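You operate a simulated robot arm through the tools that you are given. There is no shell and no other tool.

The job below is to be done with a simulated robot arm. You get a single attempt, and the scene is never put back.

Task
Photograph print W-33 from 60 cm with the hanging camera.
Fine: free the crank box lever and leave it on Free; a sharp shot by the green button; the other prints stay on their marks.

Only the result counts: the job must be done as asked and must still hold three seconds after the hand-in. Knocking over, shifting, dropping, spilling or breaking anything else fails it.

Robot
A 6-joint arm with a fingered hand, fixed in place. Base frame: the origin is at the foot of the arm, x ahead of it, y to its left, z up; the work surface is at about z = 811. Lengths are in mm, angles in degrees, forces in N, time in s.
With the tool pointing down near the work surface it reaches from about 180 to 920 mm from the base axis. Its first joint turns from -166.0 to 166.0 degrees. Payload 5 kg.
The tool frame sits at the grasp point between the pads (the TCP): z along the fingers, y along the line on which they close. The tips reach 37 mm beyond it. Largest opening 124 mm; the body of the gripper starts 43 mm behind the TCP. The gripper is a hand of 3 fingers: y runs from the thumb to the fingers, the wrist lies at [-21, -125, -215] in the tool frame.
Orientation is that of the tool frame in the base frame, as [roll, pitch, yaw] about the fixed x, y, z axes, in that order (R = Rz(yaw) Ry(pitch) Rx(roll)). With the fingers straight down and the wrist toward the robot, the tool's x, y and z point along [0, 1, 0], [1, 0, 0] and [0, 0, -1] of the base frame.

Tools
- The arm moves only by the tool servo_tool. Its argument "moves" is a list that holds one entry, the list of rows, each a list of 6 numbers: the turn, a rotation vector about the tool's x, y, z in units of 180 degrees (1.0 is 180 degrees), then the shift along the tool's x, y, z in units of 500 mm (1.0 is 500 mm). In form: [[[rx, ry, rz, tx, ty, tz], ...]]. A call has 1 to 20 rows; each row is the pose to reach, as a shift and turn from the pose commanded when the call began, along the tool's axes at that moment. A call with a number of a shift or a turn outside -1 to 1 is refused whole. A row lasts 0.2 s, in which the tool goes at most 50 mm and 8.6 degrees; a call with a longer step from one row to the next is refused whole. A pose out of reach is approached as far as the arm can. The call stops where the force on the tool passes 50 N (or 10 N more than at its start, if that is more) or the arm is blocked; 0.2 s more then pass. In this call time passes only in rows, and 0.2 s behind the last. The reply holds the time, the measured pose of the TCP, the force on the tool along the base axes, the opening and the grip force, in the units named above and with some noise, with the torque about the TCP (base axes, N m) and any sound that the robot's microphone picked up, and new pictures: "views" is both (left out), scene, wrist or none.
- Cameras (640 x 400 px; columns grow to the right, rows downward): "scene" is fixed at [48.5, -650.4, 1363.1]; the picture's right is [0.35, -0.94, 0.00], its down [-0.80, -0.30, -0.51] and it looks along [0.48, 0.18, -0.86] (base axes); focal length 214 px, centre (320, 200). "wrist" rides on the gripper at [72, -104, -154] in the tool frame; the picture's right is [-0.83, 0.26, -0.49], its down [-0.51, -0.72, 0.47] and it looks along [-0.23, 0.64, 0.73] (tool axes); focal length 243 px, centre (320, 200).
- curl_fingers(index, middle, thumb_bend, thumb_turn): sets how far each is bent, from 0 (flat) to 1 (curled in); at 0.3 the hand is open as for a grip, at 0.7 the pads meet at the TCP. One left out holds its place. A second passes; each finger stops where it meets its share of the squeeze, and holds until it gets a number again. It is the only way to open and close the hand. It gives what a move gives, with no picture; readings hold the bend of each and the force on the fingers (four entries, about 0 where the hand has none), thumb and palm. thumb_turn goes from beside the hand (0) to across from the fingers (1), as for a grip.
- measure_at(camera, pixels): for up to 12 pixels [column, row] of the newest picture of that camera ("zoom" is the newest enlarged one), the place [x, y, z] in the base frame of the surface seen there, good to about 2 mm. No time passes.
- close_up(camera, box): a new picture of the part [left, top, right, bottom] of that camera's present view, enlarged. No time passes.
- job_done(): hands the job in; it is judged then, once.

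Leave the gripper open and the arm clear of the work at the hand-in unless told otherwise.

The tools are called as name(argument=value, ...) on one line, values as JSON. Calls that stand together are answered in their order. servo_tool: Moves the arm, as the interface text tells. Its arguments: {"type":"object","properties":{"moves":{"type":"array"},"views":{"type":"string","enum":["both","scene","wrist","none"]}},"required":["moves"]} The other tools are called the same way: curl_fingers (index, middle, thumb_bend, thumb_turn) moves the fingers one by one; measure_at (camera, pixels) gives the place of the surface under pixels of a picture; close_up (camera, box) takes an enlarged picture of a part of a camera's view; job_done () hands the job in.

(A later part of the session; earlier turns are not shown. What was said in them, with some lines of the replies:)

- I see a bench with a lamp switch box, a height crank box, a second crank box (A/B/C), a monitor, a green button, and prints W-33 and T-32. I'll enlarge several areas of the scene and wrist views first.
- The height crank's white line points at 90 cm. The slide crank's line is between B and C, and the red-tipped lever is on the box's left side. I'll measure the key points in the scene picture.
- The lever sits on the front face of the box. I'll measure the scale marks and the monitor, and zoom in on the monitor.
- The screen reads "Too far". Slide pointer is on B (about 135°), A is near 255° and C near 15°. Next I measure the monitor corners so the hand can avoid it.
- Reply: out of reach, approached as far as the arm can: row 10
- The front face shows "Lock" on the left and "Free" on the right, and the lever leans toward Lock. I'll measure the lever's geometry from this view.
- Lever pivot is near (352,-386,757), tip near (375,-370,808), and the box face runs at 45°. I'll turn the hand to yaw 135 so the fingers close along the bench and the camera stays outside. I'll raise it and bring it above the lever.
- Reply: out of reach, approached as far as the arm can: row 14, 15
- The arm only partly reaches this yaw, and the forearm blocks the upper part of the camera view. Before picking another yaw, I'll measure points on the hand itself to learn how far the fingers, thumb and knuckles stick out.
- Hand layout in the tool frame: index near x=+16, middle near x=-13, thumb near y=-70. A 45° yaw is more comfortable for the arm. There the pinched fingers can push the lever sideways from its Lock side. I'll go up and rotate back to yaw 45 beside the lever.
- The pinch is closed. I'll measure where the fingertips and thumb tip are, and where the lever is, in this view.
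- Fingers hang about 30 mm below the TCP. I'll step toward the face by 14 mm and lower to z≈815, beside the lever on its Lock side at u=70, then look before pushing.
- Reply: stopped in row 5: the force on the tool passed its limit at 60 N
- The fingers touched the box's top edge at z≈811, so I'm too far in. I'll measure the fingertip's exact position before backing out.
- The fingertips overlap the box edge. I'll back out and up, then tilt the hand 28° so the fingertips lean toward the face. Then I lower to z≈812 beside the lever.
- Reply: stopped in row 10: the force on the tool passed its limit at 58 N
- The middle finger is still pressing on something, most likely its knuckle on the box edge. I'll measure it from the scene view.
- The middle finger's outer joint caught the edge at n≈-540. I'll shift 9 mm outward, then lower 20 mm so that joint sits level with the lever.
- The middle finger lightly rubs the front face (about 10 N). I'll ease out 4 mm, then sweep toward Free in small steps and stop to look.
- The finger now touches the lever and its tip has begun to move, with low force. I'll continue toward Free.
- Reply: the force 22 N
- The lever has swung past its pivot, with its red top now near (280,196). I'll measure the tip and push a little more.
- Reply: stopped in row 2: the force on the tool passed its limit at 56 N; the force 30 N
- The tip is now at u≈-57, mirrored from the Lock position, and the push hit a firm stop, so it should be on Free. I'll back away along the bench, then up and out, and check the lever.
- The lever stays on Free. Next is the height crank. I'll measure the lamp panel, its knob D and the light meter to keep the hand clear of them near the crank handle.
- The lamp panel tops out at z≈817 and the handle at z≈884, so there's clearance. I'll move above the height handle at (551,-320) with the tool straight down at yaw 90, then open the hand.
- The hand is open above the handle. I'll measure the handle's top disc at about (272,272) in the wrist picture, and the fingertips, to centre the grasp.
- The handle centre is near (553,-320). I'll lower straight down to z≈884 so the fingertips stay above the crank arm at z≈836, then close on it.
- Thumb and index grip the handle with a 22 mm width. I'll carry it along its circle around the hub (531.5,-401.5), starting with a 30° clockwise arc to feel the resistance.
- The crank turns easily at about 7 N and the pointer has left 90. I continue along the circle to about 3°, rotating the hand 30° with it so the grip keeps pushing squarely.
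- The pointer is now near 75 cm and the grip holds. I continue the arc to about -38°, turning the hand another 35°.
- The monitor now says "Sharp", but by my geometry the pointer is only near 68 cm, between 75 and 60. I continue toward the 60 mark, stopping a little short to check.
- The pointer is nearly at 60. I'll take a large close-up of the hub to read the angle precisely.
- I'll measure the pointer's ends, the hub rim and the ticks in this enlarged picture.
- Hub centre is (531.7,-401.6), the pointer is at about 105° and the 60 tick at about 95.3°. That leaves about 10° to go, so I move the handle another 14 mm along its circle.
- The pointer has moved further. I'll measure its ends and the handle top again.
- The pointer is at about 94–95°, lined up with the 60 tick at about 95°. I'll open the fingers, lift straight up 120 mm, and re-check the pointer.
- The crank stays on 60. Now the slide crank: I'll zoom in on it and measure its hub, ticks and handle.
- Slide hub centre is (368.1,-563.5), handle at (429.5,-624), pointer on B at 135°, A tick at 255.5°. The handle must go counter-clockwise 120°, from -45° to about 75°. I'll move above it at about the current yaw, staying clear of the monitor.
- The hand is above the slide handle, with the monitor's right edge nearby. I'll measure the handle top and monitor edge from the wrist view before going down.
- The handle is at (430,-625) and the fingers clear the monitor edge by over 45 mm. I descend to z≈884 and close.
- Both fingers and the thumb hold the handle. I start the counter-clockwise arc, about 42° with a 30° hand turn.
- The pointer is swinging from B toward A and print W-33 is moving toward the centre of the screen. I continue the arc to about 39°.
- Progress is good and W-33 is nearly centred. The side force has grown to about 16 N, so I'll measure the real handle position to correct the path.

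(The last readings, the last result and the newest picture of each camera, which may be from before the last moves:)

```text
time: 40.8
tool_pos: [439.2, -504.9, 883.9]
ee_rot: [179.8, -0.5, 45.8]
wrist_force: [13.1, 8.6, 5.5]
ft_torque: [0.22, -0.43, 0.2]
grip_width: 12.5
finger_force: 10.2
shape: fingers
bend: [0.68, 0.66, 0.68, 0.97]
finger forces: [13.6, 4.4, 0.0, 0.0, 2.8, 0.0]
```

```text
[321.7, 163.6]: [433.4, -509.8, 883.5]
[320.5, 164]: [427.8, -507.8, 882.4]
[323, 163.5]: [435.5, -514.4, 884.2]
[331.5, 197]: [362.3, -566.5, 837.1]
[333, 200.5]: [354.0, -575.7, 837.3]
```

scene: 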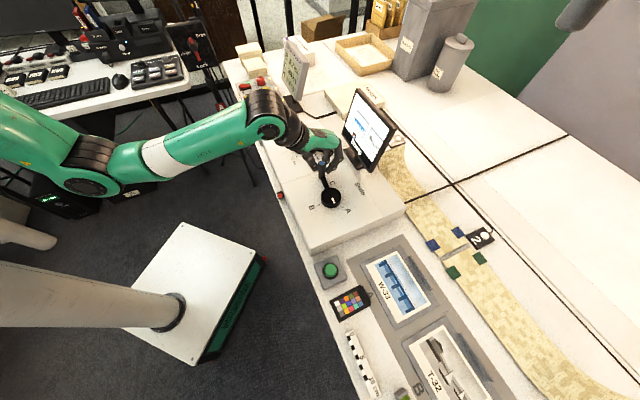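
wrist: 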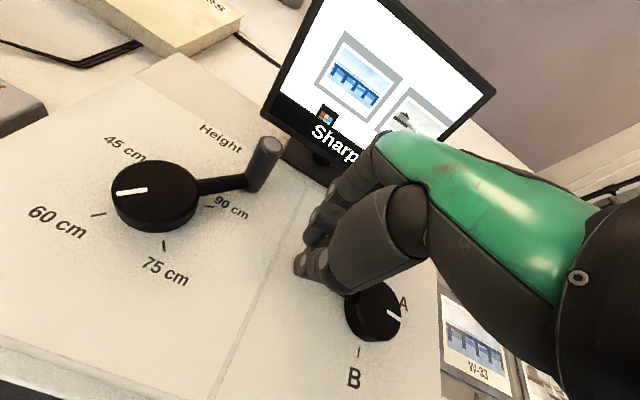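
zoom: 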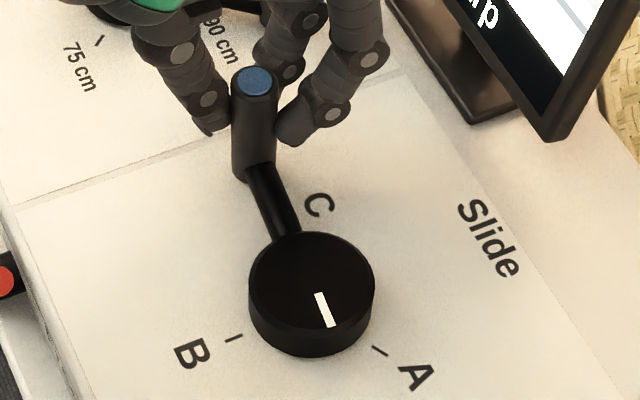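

The handle is at 40°, so the pointer is at 220° and A is at 255.5°. I continue about 30° more with a slightly corrected radius, then check.

servo_tool(moves=[[[0, 0, -0.0278, 0.0053, -0.0186, 0], [0, 0, -0.0556, 0.0043, -0.0377, 0], [0, 0, -0.0833, 0.0014, -0.0567, 0], [0, 0, -0.1111, -0.0033, -0.0753, 0], [0, 0, -0.1389, -0.0102, -0.0932, 0]]])

close_up(camera="scene", box=[300, 150, 365, 215])

```text
time: 42.0
tool_pos: [402.1, -476.1, 883.2]
ee_rot: [179.8, -0.2, 70.7]
wrist_force: [-0.9, -0.8, 1.7]
ft_torque: [-0.07, 0.02, 0.05]
grip_width: 10.1
finger_force: 5.6
shape: fingers
bend: [0.7, 0.67, 0.68, 0.97]
finger forces: [2.5, 5.4, 0.0, 0.0, 3.0, 0.0]
```

scene: 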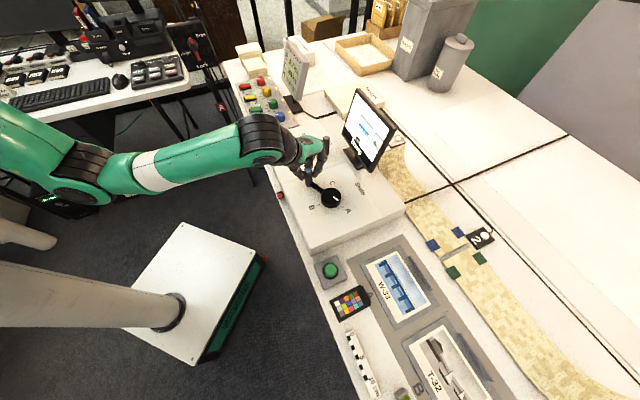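
wrist: 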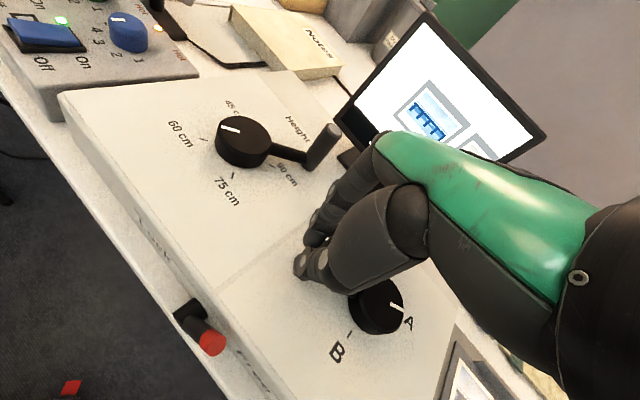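

```text
6.15 times, centred on (332, 182) of scene
```

zoom: 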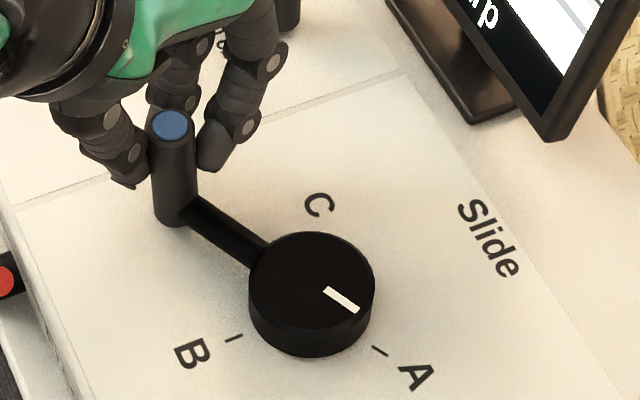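

The pointer is almost at A. I'll measure the handle top, pointer and A tick in this picture.

measure_at(camera="zoom", pixels=[[170, 126], [165, 126], [176, 126], [326, 290], [356, 309], [341, 300], [374, 347], [386, 355], [415, 375]])

```text
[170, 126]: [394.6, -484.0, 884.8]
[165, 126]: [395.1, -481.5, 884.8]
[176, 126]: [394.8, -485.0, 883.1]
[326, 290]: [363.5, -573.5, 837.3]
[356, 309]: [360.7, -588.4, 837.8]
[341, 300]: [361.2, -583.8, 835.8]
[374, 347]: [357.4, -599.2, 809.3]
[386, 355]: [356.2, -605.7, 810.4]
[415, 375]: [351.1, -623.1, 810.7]
```

The handle is at 71.4°, so the pointer is at about 251.5° and A is at about 255°. I nudge the last 5 mm.

servo_tool(moves=[[[0, 0, 0, -0.0002, -0.0055, 0], [0, 0, 0, -0.0005, -0.0108, 0]]], views="scene")

close_up(camera="scene", box=[300, 150, 365, 215])

measure_at(camera="zoom", pixels=[[166, 131], [161, 131], [171, 131], [328, 290], [359, 306], [343, 298]])

```text
time: 42.6
tool_pos: [397.2, -473.4, 883.8]
ee_rot: [179.8, -0.3, 70.7]
wrist_force: [-0.1, 0.5, -1.9]
ft_torque: [-0.01, 0.0, 0.07]
grip_width: 11.1
finger_force: 3.9
shape: fingers
bend: [0.7, 0.67, 0.68, 0.97]
finger forces: [1.3, 3.8, 0.1, 0.0, 3.0, 0.1]
```

scene: 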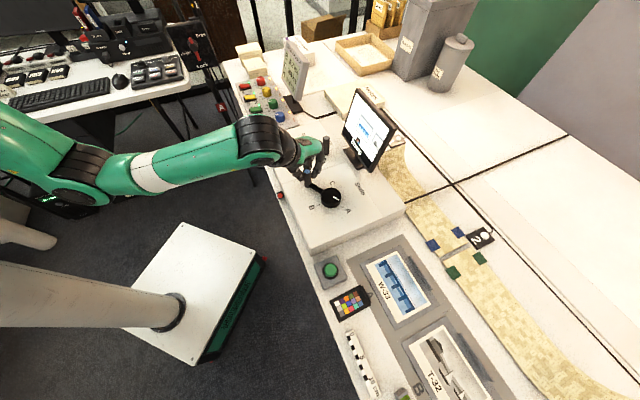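

```text
6.15 times, centred on (332, 182) of scene
```

zoom: 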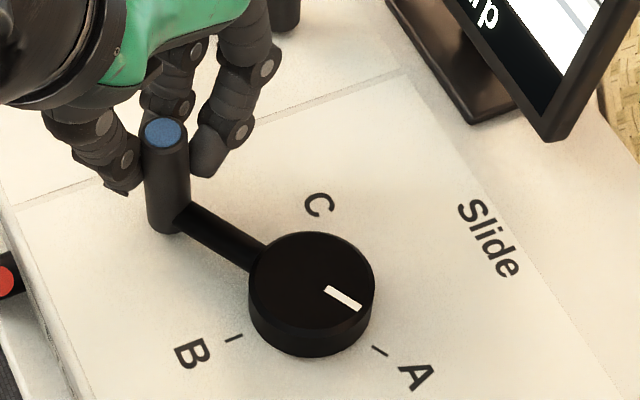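

```text
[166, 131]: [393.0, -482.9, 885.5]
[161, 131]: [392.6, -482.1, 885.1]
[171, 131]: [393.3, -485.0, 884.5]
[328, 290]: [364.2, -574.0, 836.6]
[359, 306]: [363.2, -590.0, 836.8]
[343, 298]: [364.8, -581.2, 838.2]
```

Pointer is at about 254°, one degree short. I'll nudge 2 mm more and look at the monitor's framing.

servo_tool(moves=[[[0, 0, 0, 0, -0.0045, 0]]])

close_up(camera="wrist", box=[320, 0, 560, 180])

close_up(camera="scene", box=[300, 150, 365, 215])

```text
time: 43.0
tool_pos: [395.9, -474.4, 884.7]
ee_rot: [179.8, -0.3, 70.8]
wrist_force: [3.1, -0.9, -1.5]
ft_torque: [-0.01, -0.1, 0.06]
grip_width: 10.9
finger_force: 4.2
shape: fingers
bend: [0.7, 0.67, 0.68, 0.97]
finger forces: [1.5, 5.1, 0.0, 0.1, 1.9, 0.0]
```

scene: 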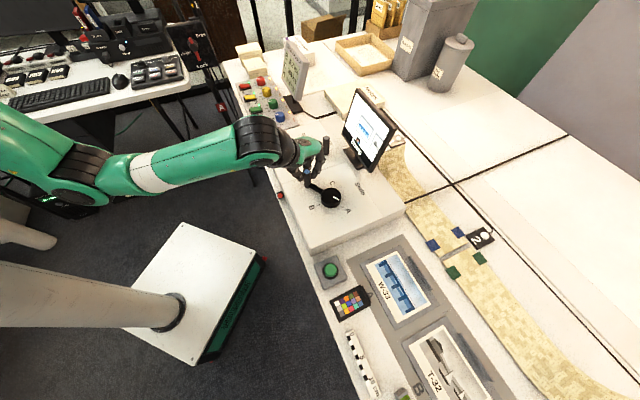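
wrist: 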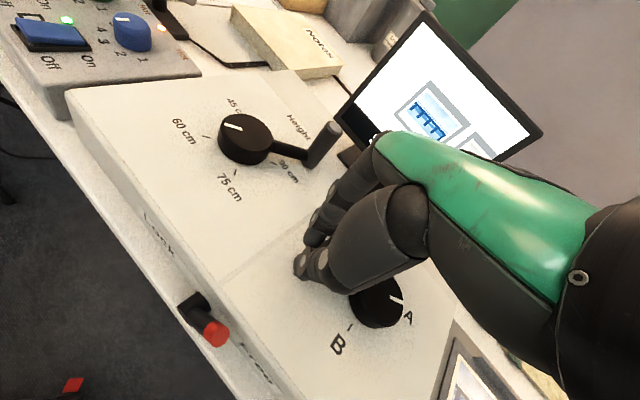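

```text
2.22 times, centred on (440, 90) of wrist
```

zoom: 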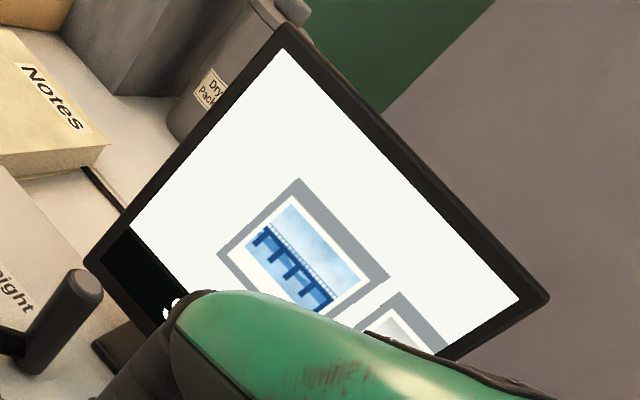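

```text
6.15 times, centred on (332, 182) of scene
```

zoom: 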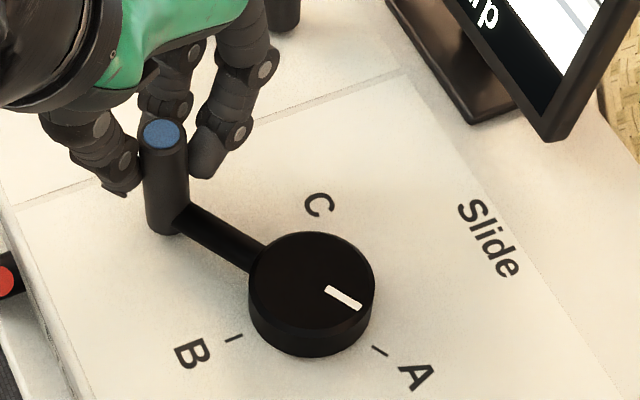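

Good. I'll open the fingers, lift straight up, and inspect both pointers and the monitor.

curl_fingers(index=0.42, middle=0.42, thumb_bend=0.42)

servo_tool(moves=[[[0, 0, 0, 0, 0, -0.04], [0, 0, 0, 0, 0, -0.08], [0, 0, 0, 0, 0, -0.14], [0, 0, 0, 0, 0, -0.2], [0, 0, 0, 0, 0, -0.26]]])

close_up(camera="scene", box=[300, 150, 365, 215])

close_up(camera="scene", box=[335, 80, 405, 175])

```text
time: 44.0
tool_pos: [396.1, -473.8, 884.9]
ee_rot: [179.7, -0.4, 70.7]
wrist_force: [-0.3, -0.4, 0.2]
ft_torque: [0.06, -0.04, 0.01]
grip_width: 91.8
finger_force: 0.1
shape: fingers
bend: [0.42, 0.42, 0.42, 0.97]
finger forces: [0.1, 0.0, 0.1, 0.0, 0.1, 0.1]
```

```text
time: 45.2
tool_pos: [395.4, -474.7, 1016.3]
ee_rot: [179.6, -0.3, 70.7]
wrist_force: [-0.7, -0.1, -1.1]
ft_torque: [0.02, 0.0, -0.01]
grip_width: 92.0
finger_force: 0.1
shape: fingers
bend: [0.42, 0.42, 0.42, 0.97]
finger forces: [0.0, 0.0, 0.0, 0.0, 0.1, 0.0]
```

scene: 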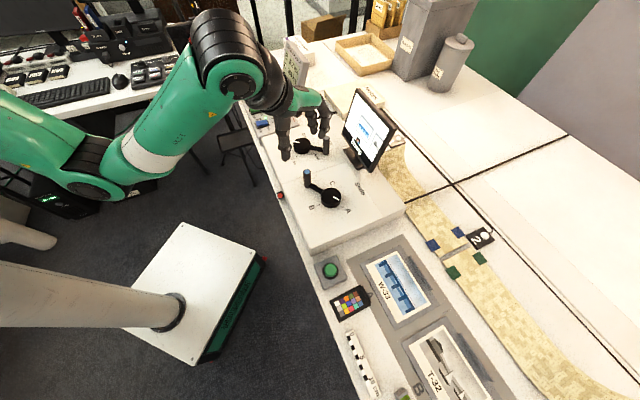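
wrist: 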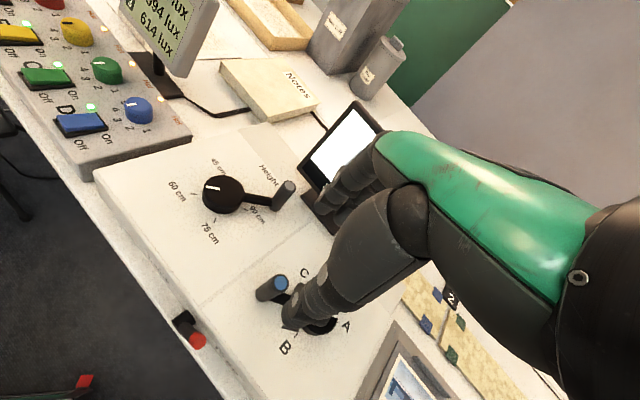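

```text
6.15 times, centred on (332, 182) of scene
```

zoom: 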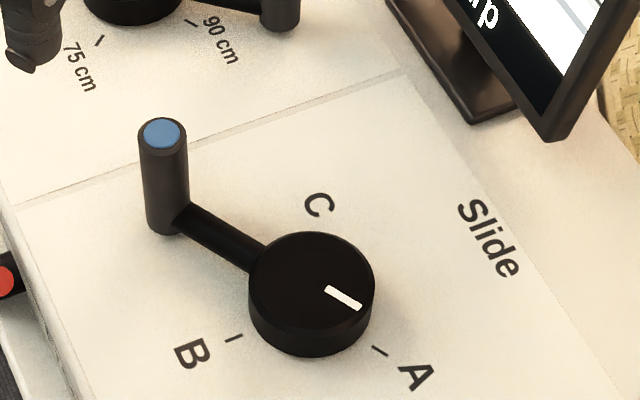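

```text
4.21 times, centred on (370, 128) of scene
```

zoom: 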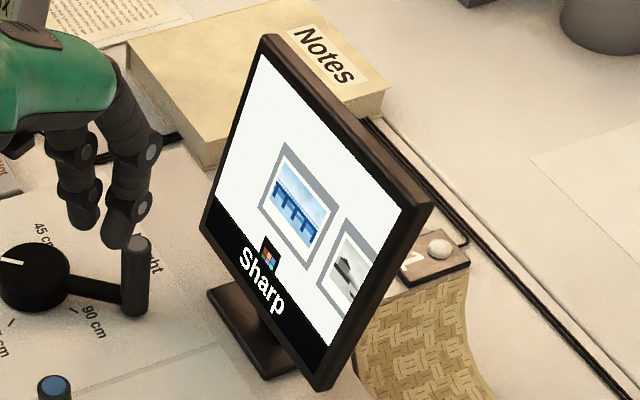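

W-33 is centred on the monitor, which reads "Sharp"; the pointers are on A and 60. Next is the green button. I'll zoom in and measure it along with nearby items.

close_up(camera="scene", box=[300, 240, 400, 320])

measure_at(camera="scene", pixels=[[330, 269], [324, 268], [336, 271], [331, 264], [329, 275], [318, 266], [341, 276], [322, 282], [336, 258], [350, 303], [362, 290], [374, 262]])

```text
5.00 times, centred on (350, 280) of scene
```

zoom: 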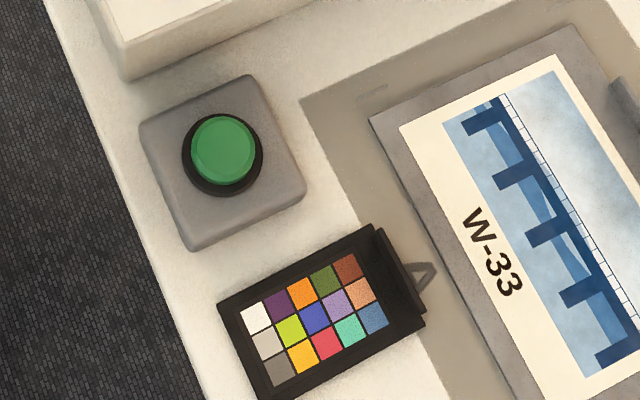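

```text
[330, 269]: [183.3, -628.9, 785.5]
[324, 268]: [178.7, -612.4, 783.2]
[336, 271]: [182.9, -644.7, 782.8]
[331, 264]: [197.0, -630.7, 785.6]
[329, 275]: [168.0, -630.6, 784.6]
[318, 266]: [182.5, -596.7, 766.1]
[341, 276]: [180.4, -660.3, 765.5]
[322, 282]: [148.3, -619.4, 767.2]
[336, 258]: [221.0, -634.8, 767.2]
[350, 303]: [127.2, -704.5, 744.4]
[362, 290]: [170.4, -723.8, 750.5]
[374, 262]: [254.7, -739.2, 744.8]
```

Button top centre is (182,-630,785), about 33 mm across, with its housing at z≈767. I'll move above it at z≈950 with yaw 15, then close the hand so the thumb tip, which is the lowest point, can press.

servo_tool(moves=[[[0, 0, 0.0387, -0.059, -0.0358, 0], [0, 0, 0.0774, -0.118, -0.0715, 0], [0, 0, 0.116, -0.177, -0.1073, 0], [0, 0, 0.1547, -0.236, -0.143, 0], [0, 0, 0.1934, -0.295, -0.1788, 0.02], [0, 0, 0.2321, -0.354, -0.2145, 0.06], [0, 0, 0.2707, -0.413, -0.2503, 0.1], [0, 0, 0.3094, -0.472, -0.286, 0.132]]], views="none")

curl_fingers(index=0.7, middle=0.7, thumb_bend=0.7)

servo_tool(moves=[[[0, 0, 0, 0, 0, 0.02]]])

close_up(camera="wrist", box=[220, 160, 420, 360])

```text
time: 47.0
tool_pos: [179.6, -648.2, 949.8]
ee_rot: [-179.9, -0.3, 14.9]
wrist_force: [0.3, -0.3, 0.3]
ft_torque: [0.01, 0.02, 0.02]
grip_width: 92.3
finger_force: 0.0
shape: fingers
bend: [0.42, 0.42, 0.42, 0.97]
finger forces: [0.0, 0.0, 0.0, 0.0, 0.0, 0.0]
```

```text
time: 48.0
tool_pos: [180.6, -647.7, 950.1]
ee_rot: [-179.9, -0.3, 15.0]
wrist_force: [0.2, 0.0, 0.7]
ft_torque: [0.02, 0.01, 0.02]
grip_width: 7.5
finger_force: 0.1
shape: fingers
bend: [0.7, 0.7, 0.7, 0.97]
finger forces: [0.1, 0.0, 0.0, 0.0, 0.0, 0.0]
```

```text
time: 48.4
tool_pos: [180.0, -650.6, 937.8]
ee_rot: [-179.9, -0.4, 14.9]
wrist_force: [-0.2, 0.3, 0.4]
ft_torque: [0.01, -0.01, 0.0]
grip_width: 6.9
finger_force: 0.1
shape: fingers
bend: [0.7, 0.7, 0.7, 0.97]
finger forces: [0.1, 0.0, 0.1, 0.1, 0.1, 0.1]
```

scene: 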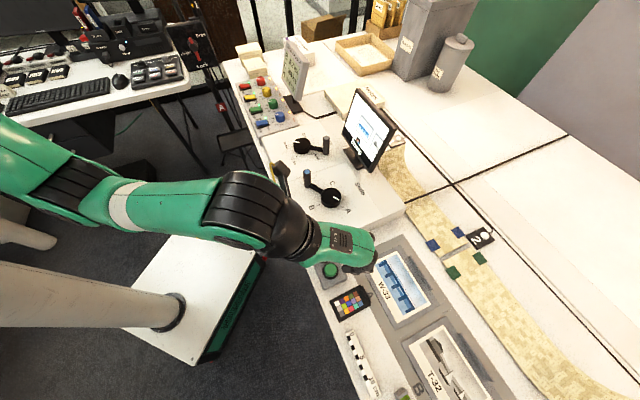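
wrist: 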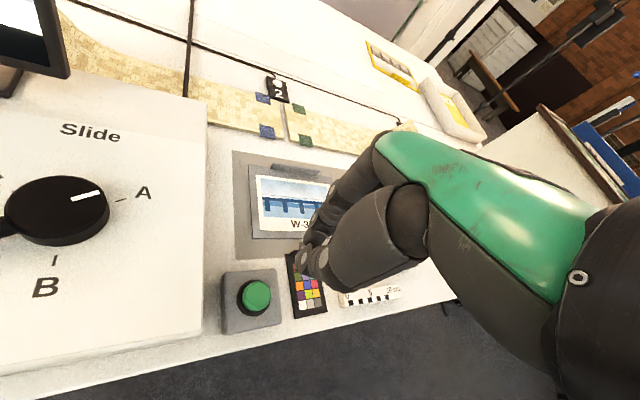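

```text
2.00 times, centred on (320, 260) of wrist
```

zoom: 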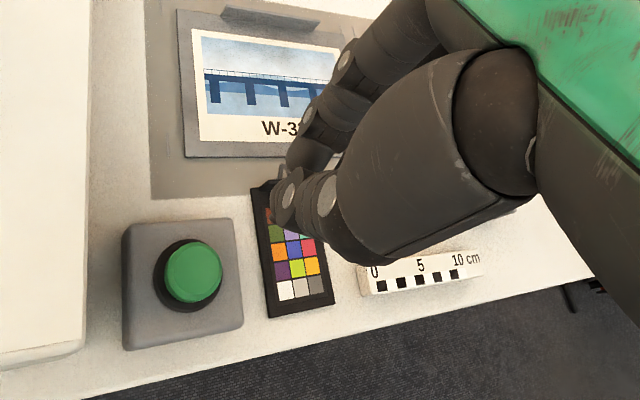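

I'll measure the thumb tip at about (300,268), the fingertips at about (308,242), and the button from this view.

measure_at(camera="wrist", pixels=[[300, 270], [298, 266], [303, 268], [303, 243], [308, 243], [305, 240], [256, 295], [250, 290], [262, 300], [306, 272]])

```text
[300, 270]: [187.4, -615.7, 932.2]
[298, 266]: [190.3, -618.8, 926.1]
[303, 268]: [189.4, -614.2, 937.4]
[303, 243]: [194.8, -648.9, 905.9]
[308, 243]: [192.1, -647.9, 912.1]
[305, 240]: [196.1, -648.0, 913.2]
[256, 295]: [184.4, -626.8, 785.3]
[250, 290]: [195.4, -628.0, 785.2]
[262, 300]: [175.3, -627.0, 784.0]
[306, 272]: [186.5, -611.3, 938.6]
```

In the pinch the fingertips are lowest, about 33 mm below the TCP; the thumb is higher. I'll put the index over the button centre and lower to z≈830, just above contact, then check.

servo_tool(moves=[[[0, 0, 0, 0.005, -0.0235, 0.04], [0, 0, 0, 0.0101, -0.047, 0.1], [0, 0, 0, 0.0101, -0.047, 0.16], [0, 0, 0, 0.0101, -0.047, 0.2], [0, 0, 0, 0.0101, -0.047, 0.2156]]])

close_up(camera="wrist", box=[220, 160, 420, 360])

close_up(camera="scene", box=[300, 80, 420, 300])

```text
time: 49.6
tool_pos: [179.7, -623.8, 830.3]
ee_rot: [-179.9, -0.4, 14.9]
wrist_force: [0.6, -0.8, 0.1]
ft_torque: [0.03, 0.0, -0.02]
grip_width: 7.0
finger_force: 0.1
shape: fingers
bend: [0.7, 0.7, 0.7, 0.97]
finger forces: [0.1, 0.0, 0.0, 0.0, 0.0, 0.1]
```

scene: 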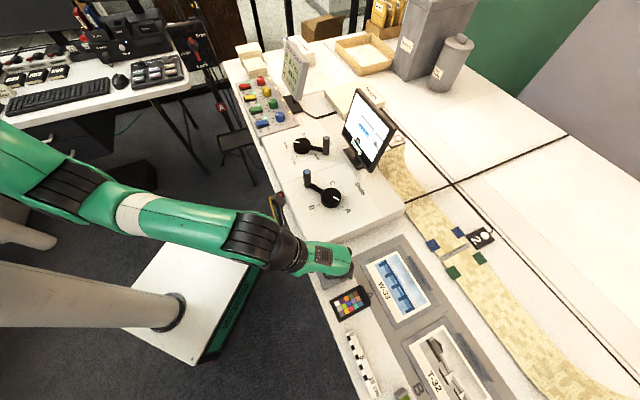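
wrist: 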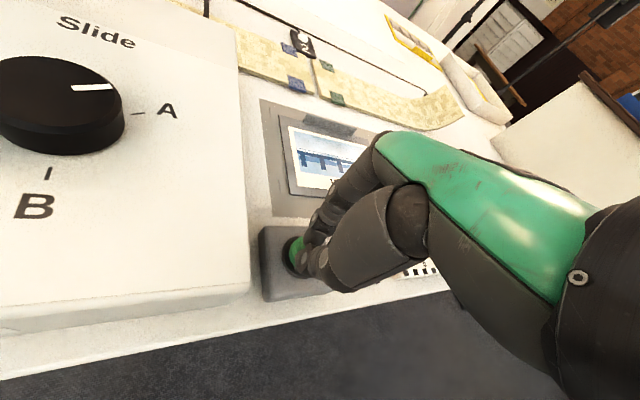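

```text
2.00 times, centred on (320, 260) of wrist
```

zoom: 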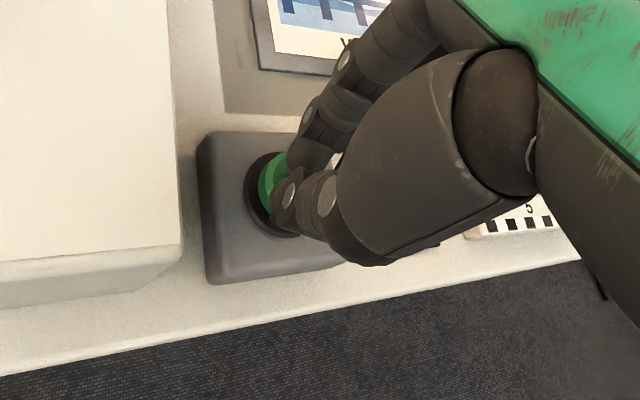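

```text
1.82 times, centred on (360, 190) of scene
```

zoom: 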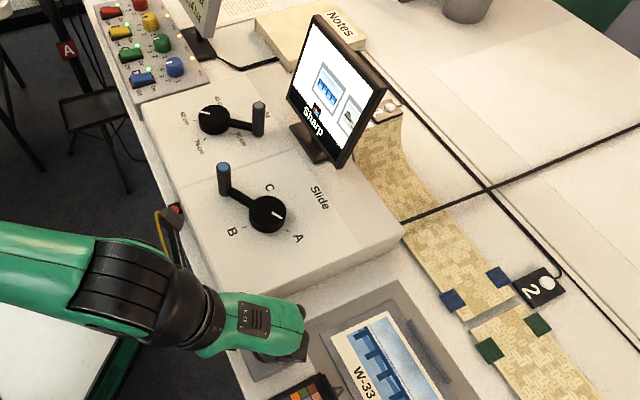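

The fingertips are just above the button and the monitor still says "Sharp". I'll press slowly and watch the force and listen.

servo_tool(moves=[[[0, 0, 0, 0, 0.004, 0.012], [0, 0, 0, 0, 0.004, 0.02], [0, 0, 0, 0, 0.004, 0.026], [0, 0, 0, 0, 0.004, 0.032]]])

close_up(camera="wrist", box=[220, 160, 420, 360])

close_up(camera="scene", box=[335, 80, 405, 175])

```text
time: 50.6
tool_pos: [182.0, -628.0, 815.5]
ee_rot: [179.8, -0.4, 15.1]
wrist_force: [2.4, -2.2, 18.8]
ft_torque: [-0.17, -0.33, -0.05]
grip_width: 5.0
finger_force: 9.4
shape: fingers
bend: [0.7, 0.7, 0.7, 0.97]
finger forces: [17.3, 1.7, 0.0, 0.0, 0.1, 0.0]
heard: click
```

scene: 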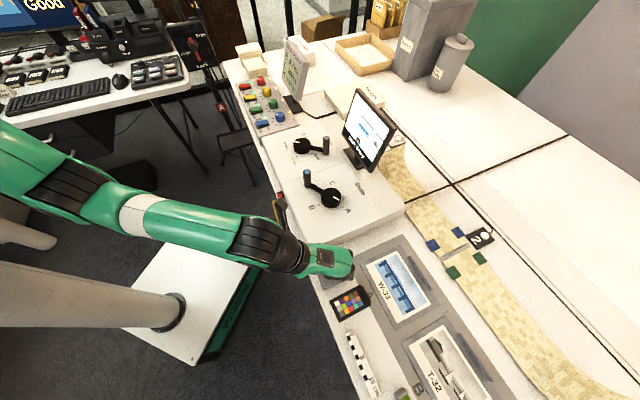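
wrist: 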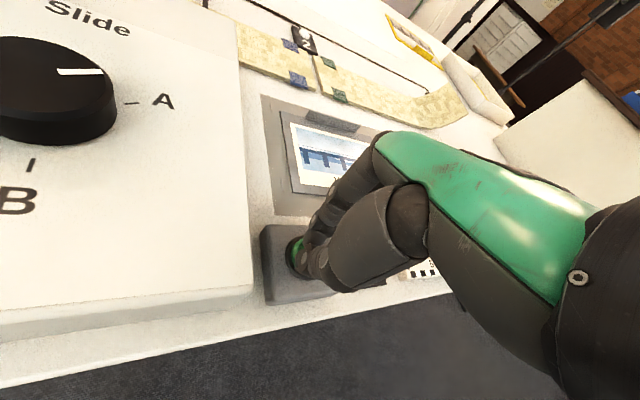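

```text
2.00 times, centred on (320, 260) of wrist
```

zoom: 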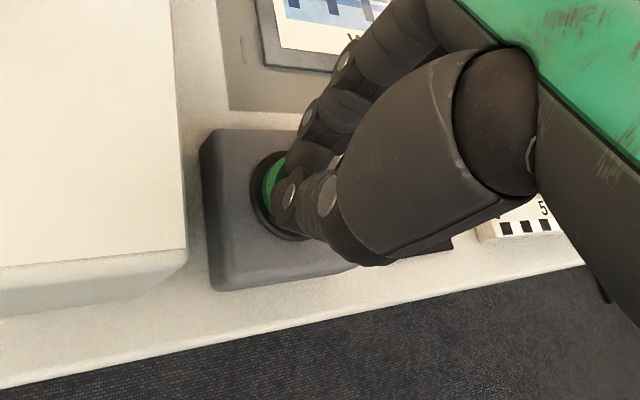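

```text
4.21 times, centred on (370, 128) of scene
```

zoom: 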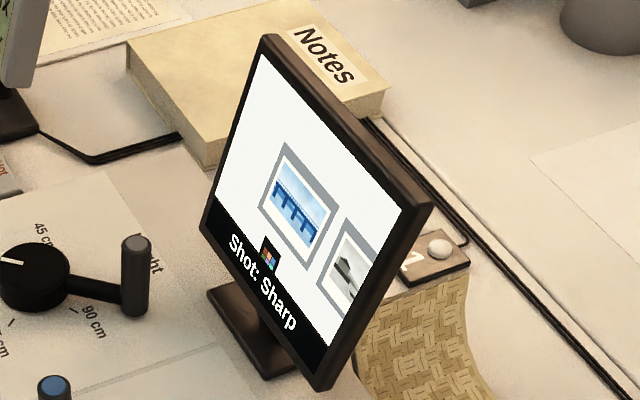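

A click was heard, and the monitor reads "Shot: Sharp". The computer screen at top left also shows "...Good". I lift straight off the button and move back from the bench.

servo_tool(moves=[[[0, 0, 0, 0, 0, -0.02], [0, 0, 0, 0, 0, -0.08], [0, 0, 0, 0, 0, -0.16], [0, 0, 0, 0, 0, -0.24], [0, 0, 0, 0, -0.08, -0.28], [0, 0, 0, 0, -0.16, -0.28], [0, 0, 0, 0, -0.24, -0.28], [0, 0, 0, 0, -0.32, -0.28], [0, 0, 0, 0, -0.38, -0.28]]], views="none")

curl_fingers(index=0.3, middle=0.3, thumb_bend=0.3)

servo_tool(moves=[[[0, 0, 0, 0, 0, 0], [0, 0, 0, 0, 0, 0], [0, 0, 0, 0, 0, 0]]])

close_up(camera="scene", box=[335, 80, 405, 175])

close_up(camera="scene", box=[0, 0, 120, 60])

close_up(camera="scene", box=[250, 110, 370, 220])

close_up(camera="scene", box=[300, 220, 500, 400])

```text
time: 52.6
tool_pos: [131.1, -446.1, 954.0]
ee_rot: [-179.9, -0.5, 14.9]
wrist_force: [0.8, -0.5, 0.1]
ft_torque: [0.01, -0.01, -0.02]
grip_width: 6.8
finger_force: 0.0
shape: fingers
bend: [0.7, 0.7, 0.7, 0.97]
finger forces: [0.0, 0.0, 0.0, 0.0, 0.0, 0.0]
```

```text
time: 53.6
tool_pos: [130.5, -446.4, 954.3]
ee_rot: [-179.9, -0.4, 15.0]
wrist_force: [0.4, 0.1, -0.1]
ft_torque: [-0.01, 0.01, -0.01]
grip_width: 128.4
finger_force: 0.1
shape: fingers
bend: [0.3, 0.3, 0.3, 0.97]
finger forces: [0.1, 0.0, 0.0, 0.1, 0.0, 0.0]
```

```text
time: 54.4
tool_pos: [130.6, -446.0, 954.2]
ee_rot: [-180.0, -0.5, 15.1]
wrist_force: [-0.1, 0.0, 0.0]
ft_torque: [-0.02, -0.02, -0.02]
grip_width: 128.4
finger_force: 0.0
shape: fingers
bend: [0.3, 0.3, 0.3, 0.97]
finger forces: [0.1, 0.0, 0.1, 0.0, 0.1, 0.0]
```

scene: 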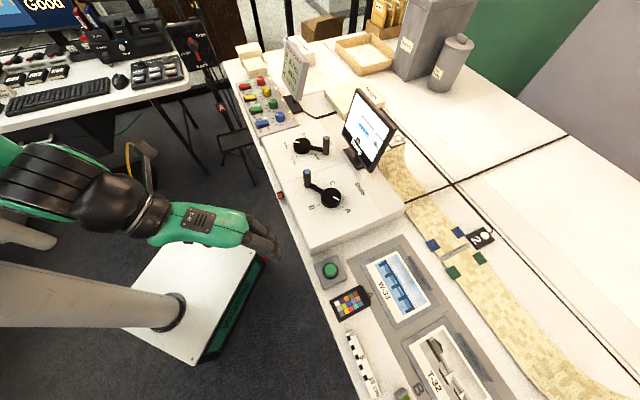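
wrist: 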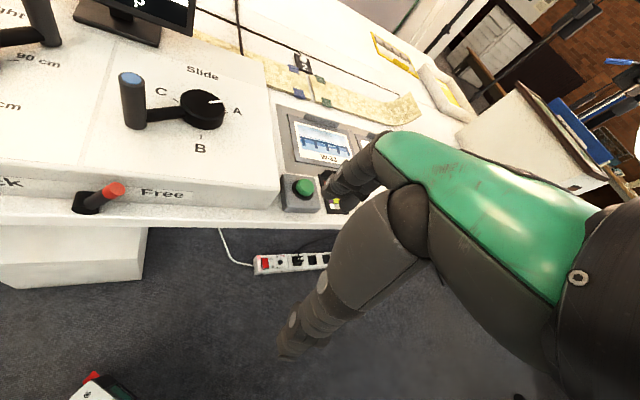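

```text
4.21 times, centred on (370, 128) of scene
```

zoom: 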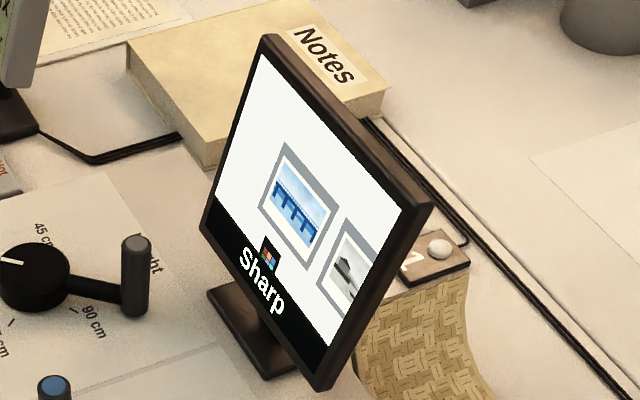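

```text
5.33 times, centred on (60, 30) of scene
```

zoom: 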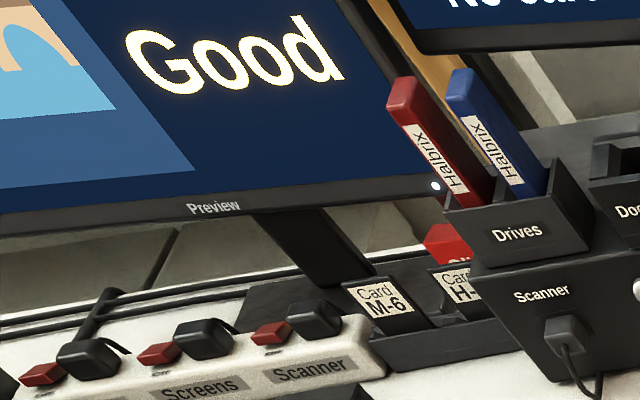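

```text
3.64 times, centred on (310, 165) of scene
```

zoom: 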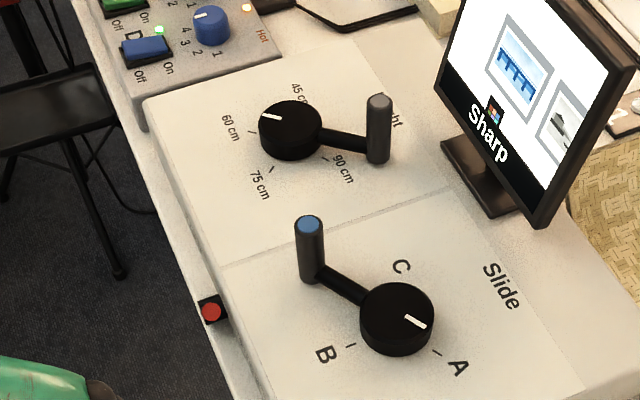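

```text
2.22 times, centred on (400, 310) of scene
```

zoom: 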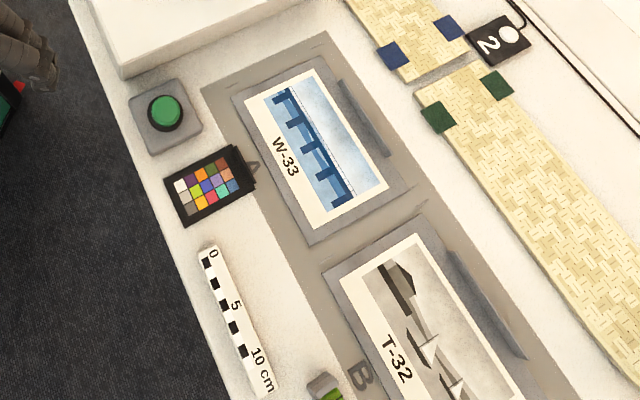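

The preview screen shows "Good". The lever is on Free, height on 60 and slide on A. The prints haven't moved, the button is up, the hand is open and the arm is clear of the bench. I'm handing in the job.

job_done()

```text
The job is handed in.
```

I photographed print W-33 from 60 cm by pressing the green button. The monitor read "Shot: Sharp" and the preview screen read "Good". The hand-in was accepted, but no verdict came back.

- **Lever:** it is on Free and has stayed there.
- **Cranks:** the height pointer is on 60 cm. The slide pointer is on A, within about a degree, with W-33 centred on the monitor.
- **Other prints:** T-32 and the items around it look the same as at the start. I only saw the third print, at C, on the monitor.
- **Contact:** while I lined up on the lever, the fingers bumped the edge of the crank box twice at about 60 N, and the arm stopped each time. Nothing in the pictures looks shifted.

The hand is open and the arm is clear of the bench.
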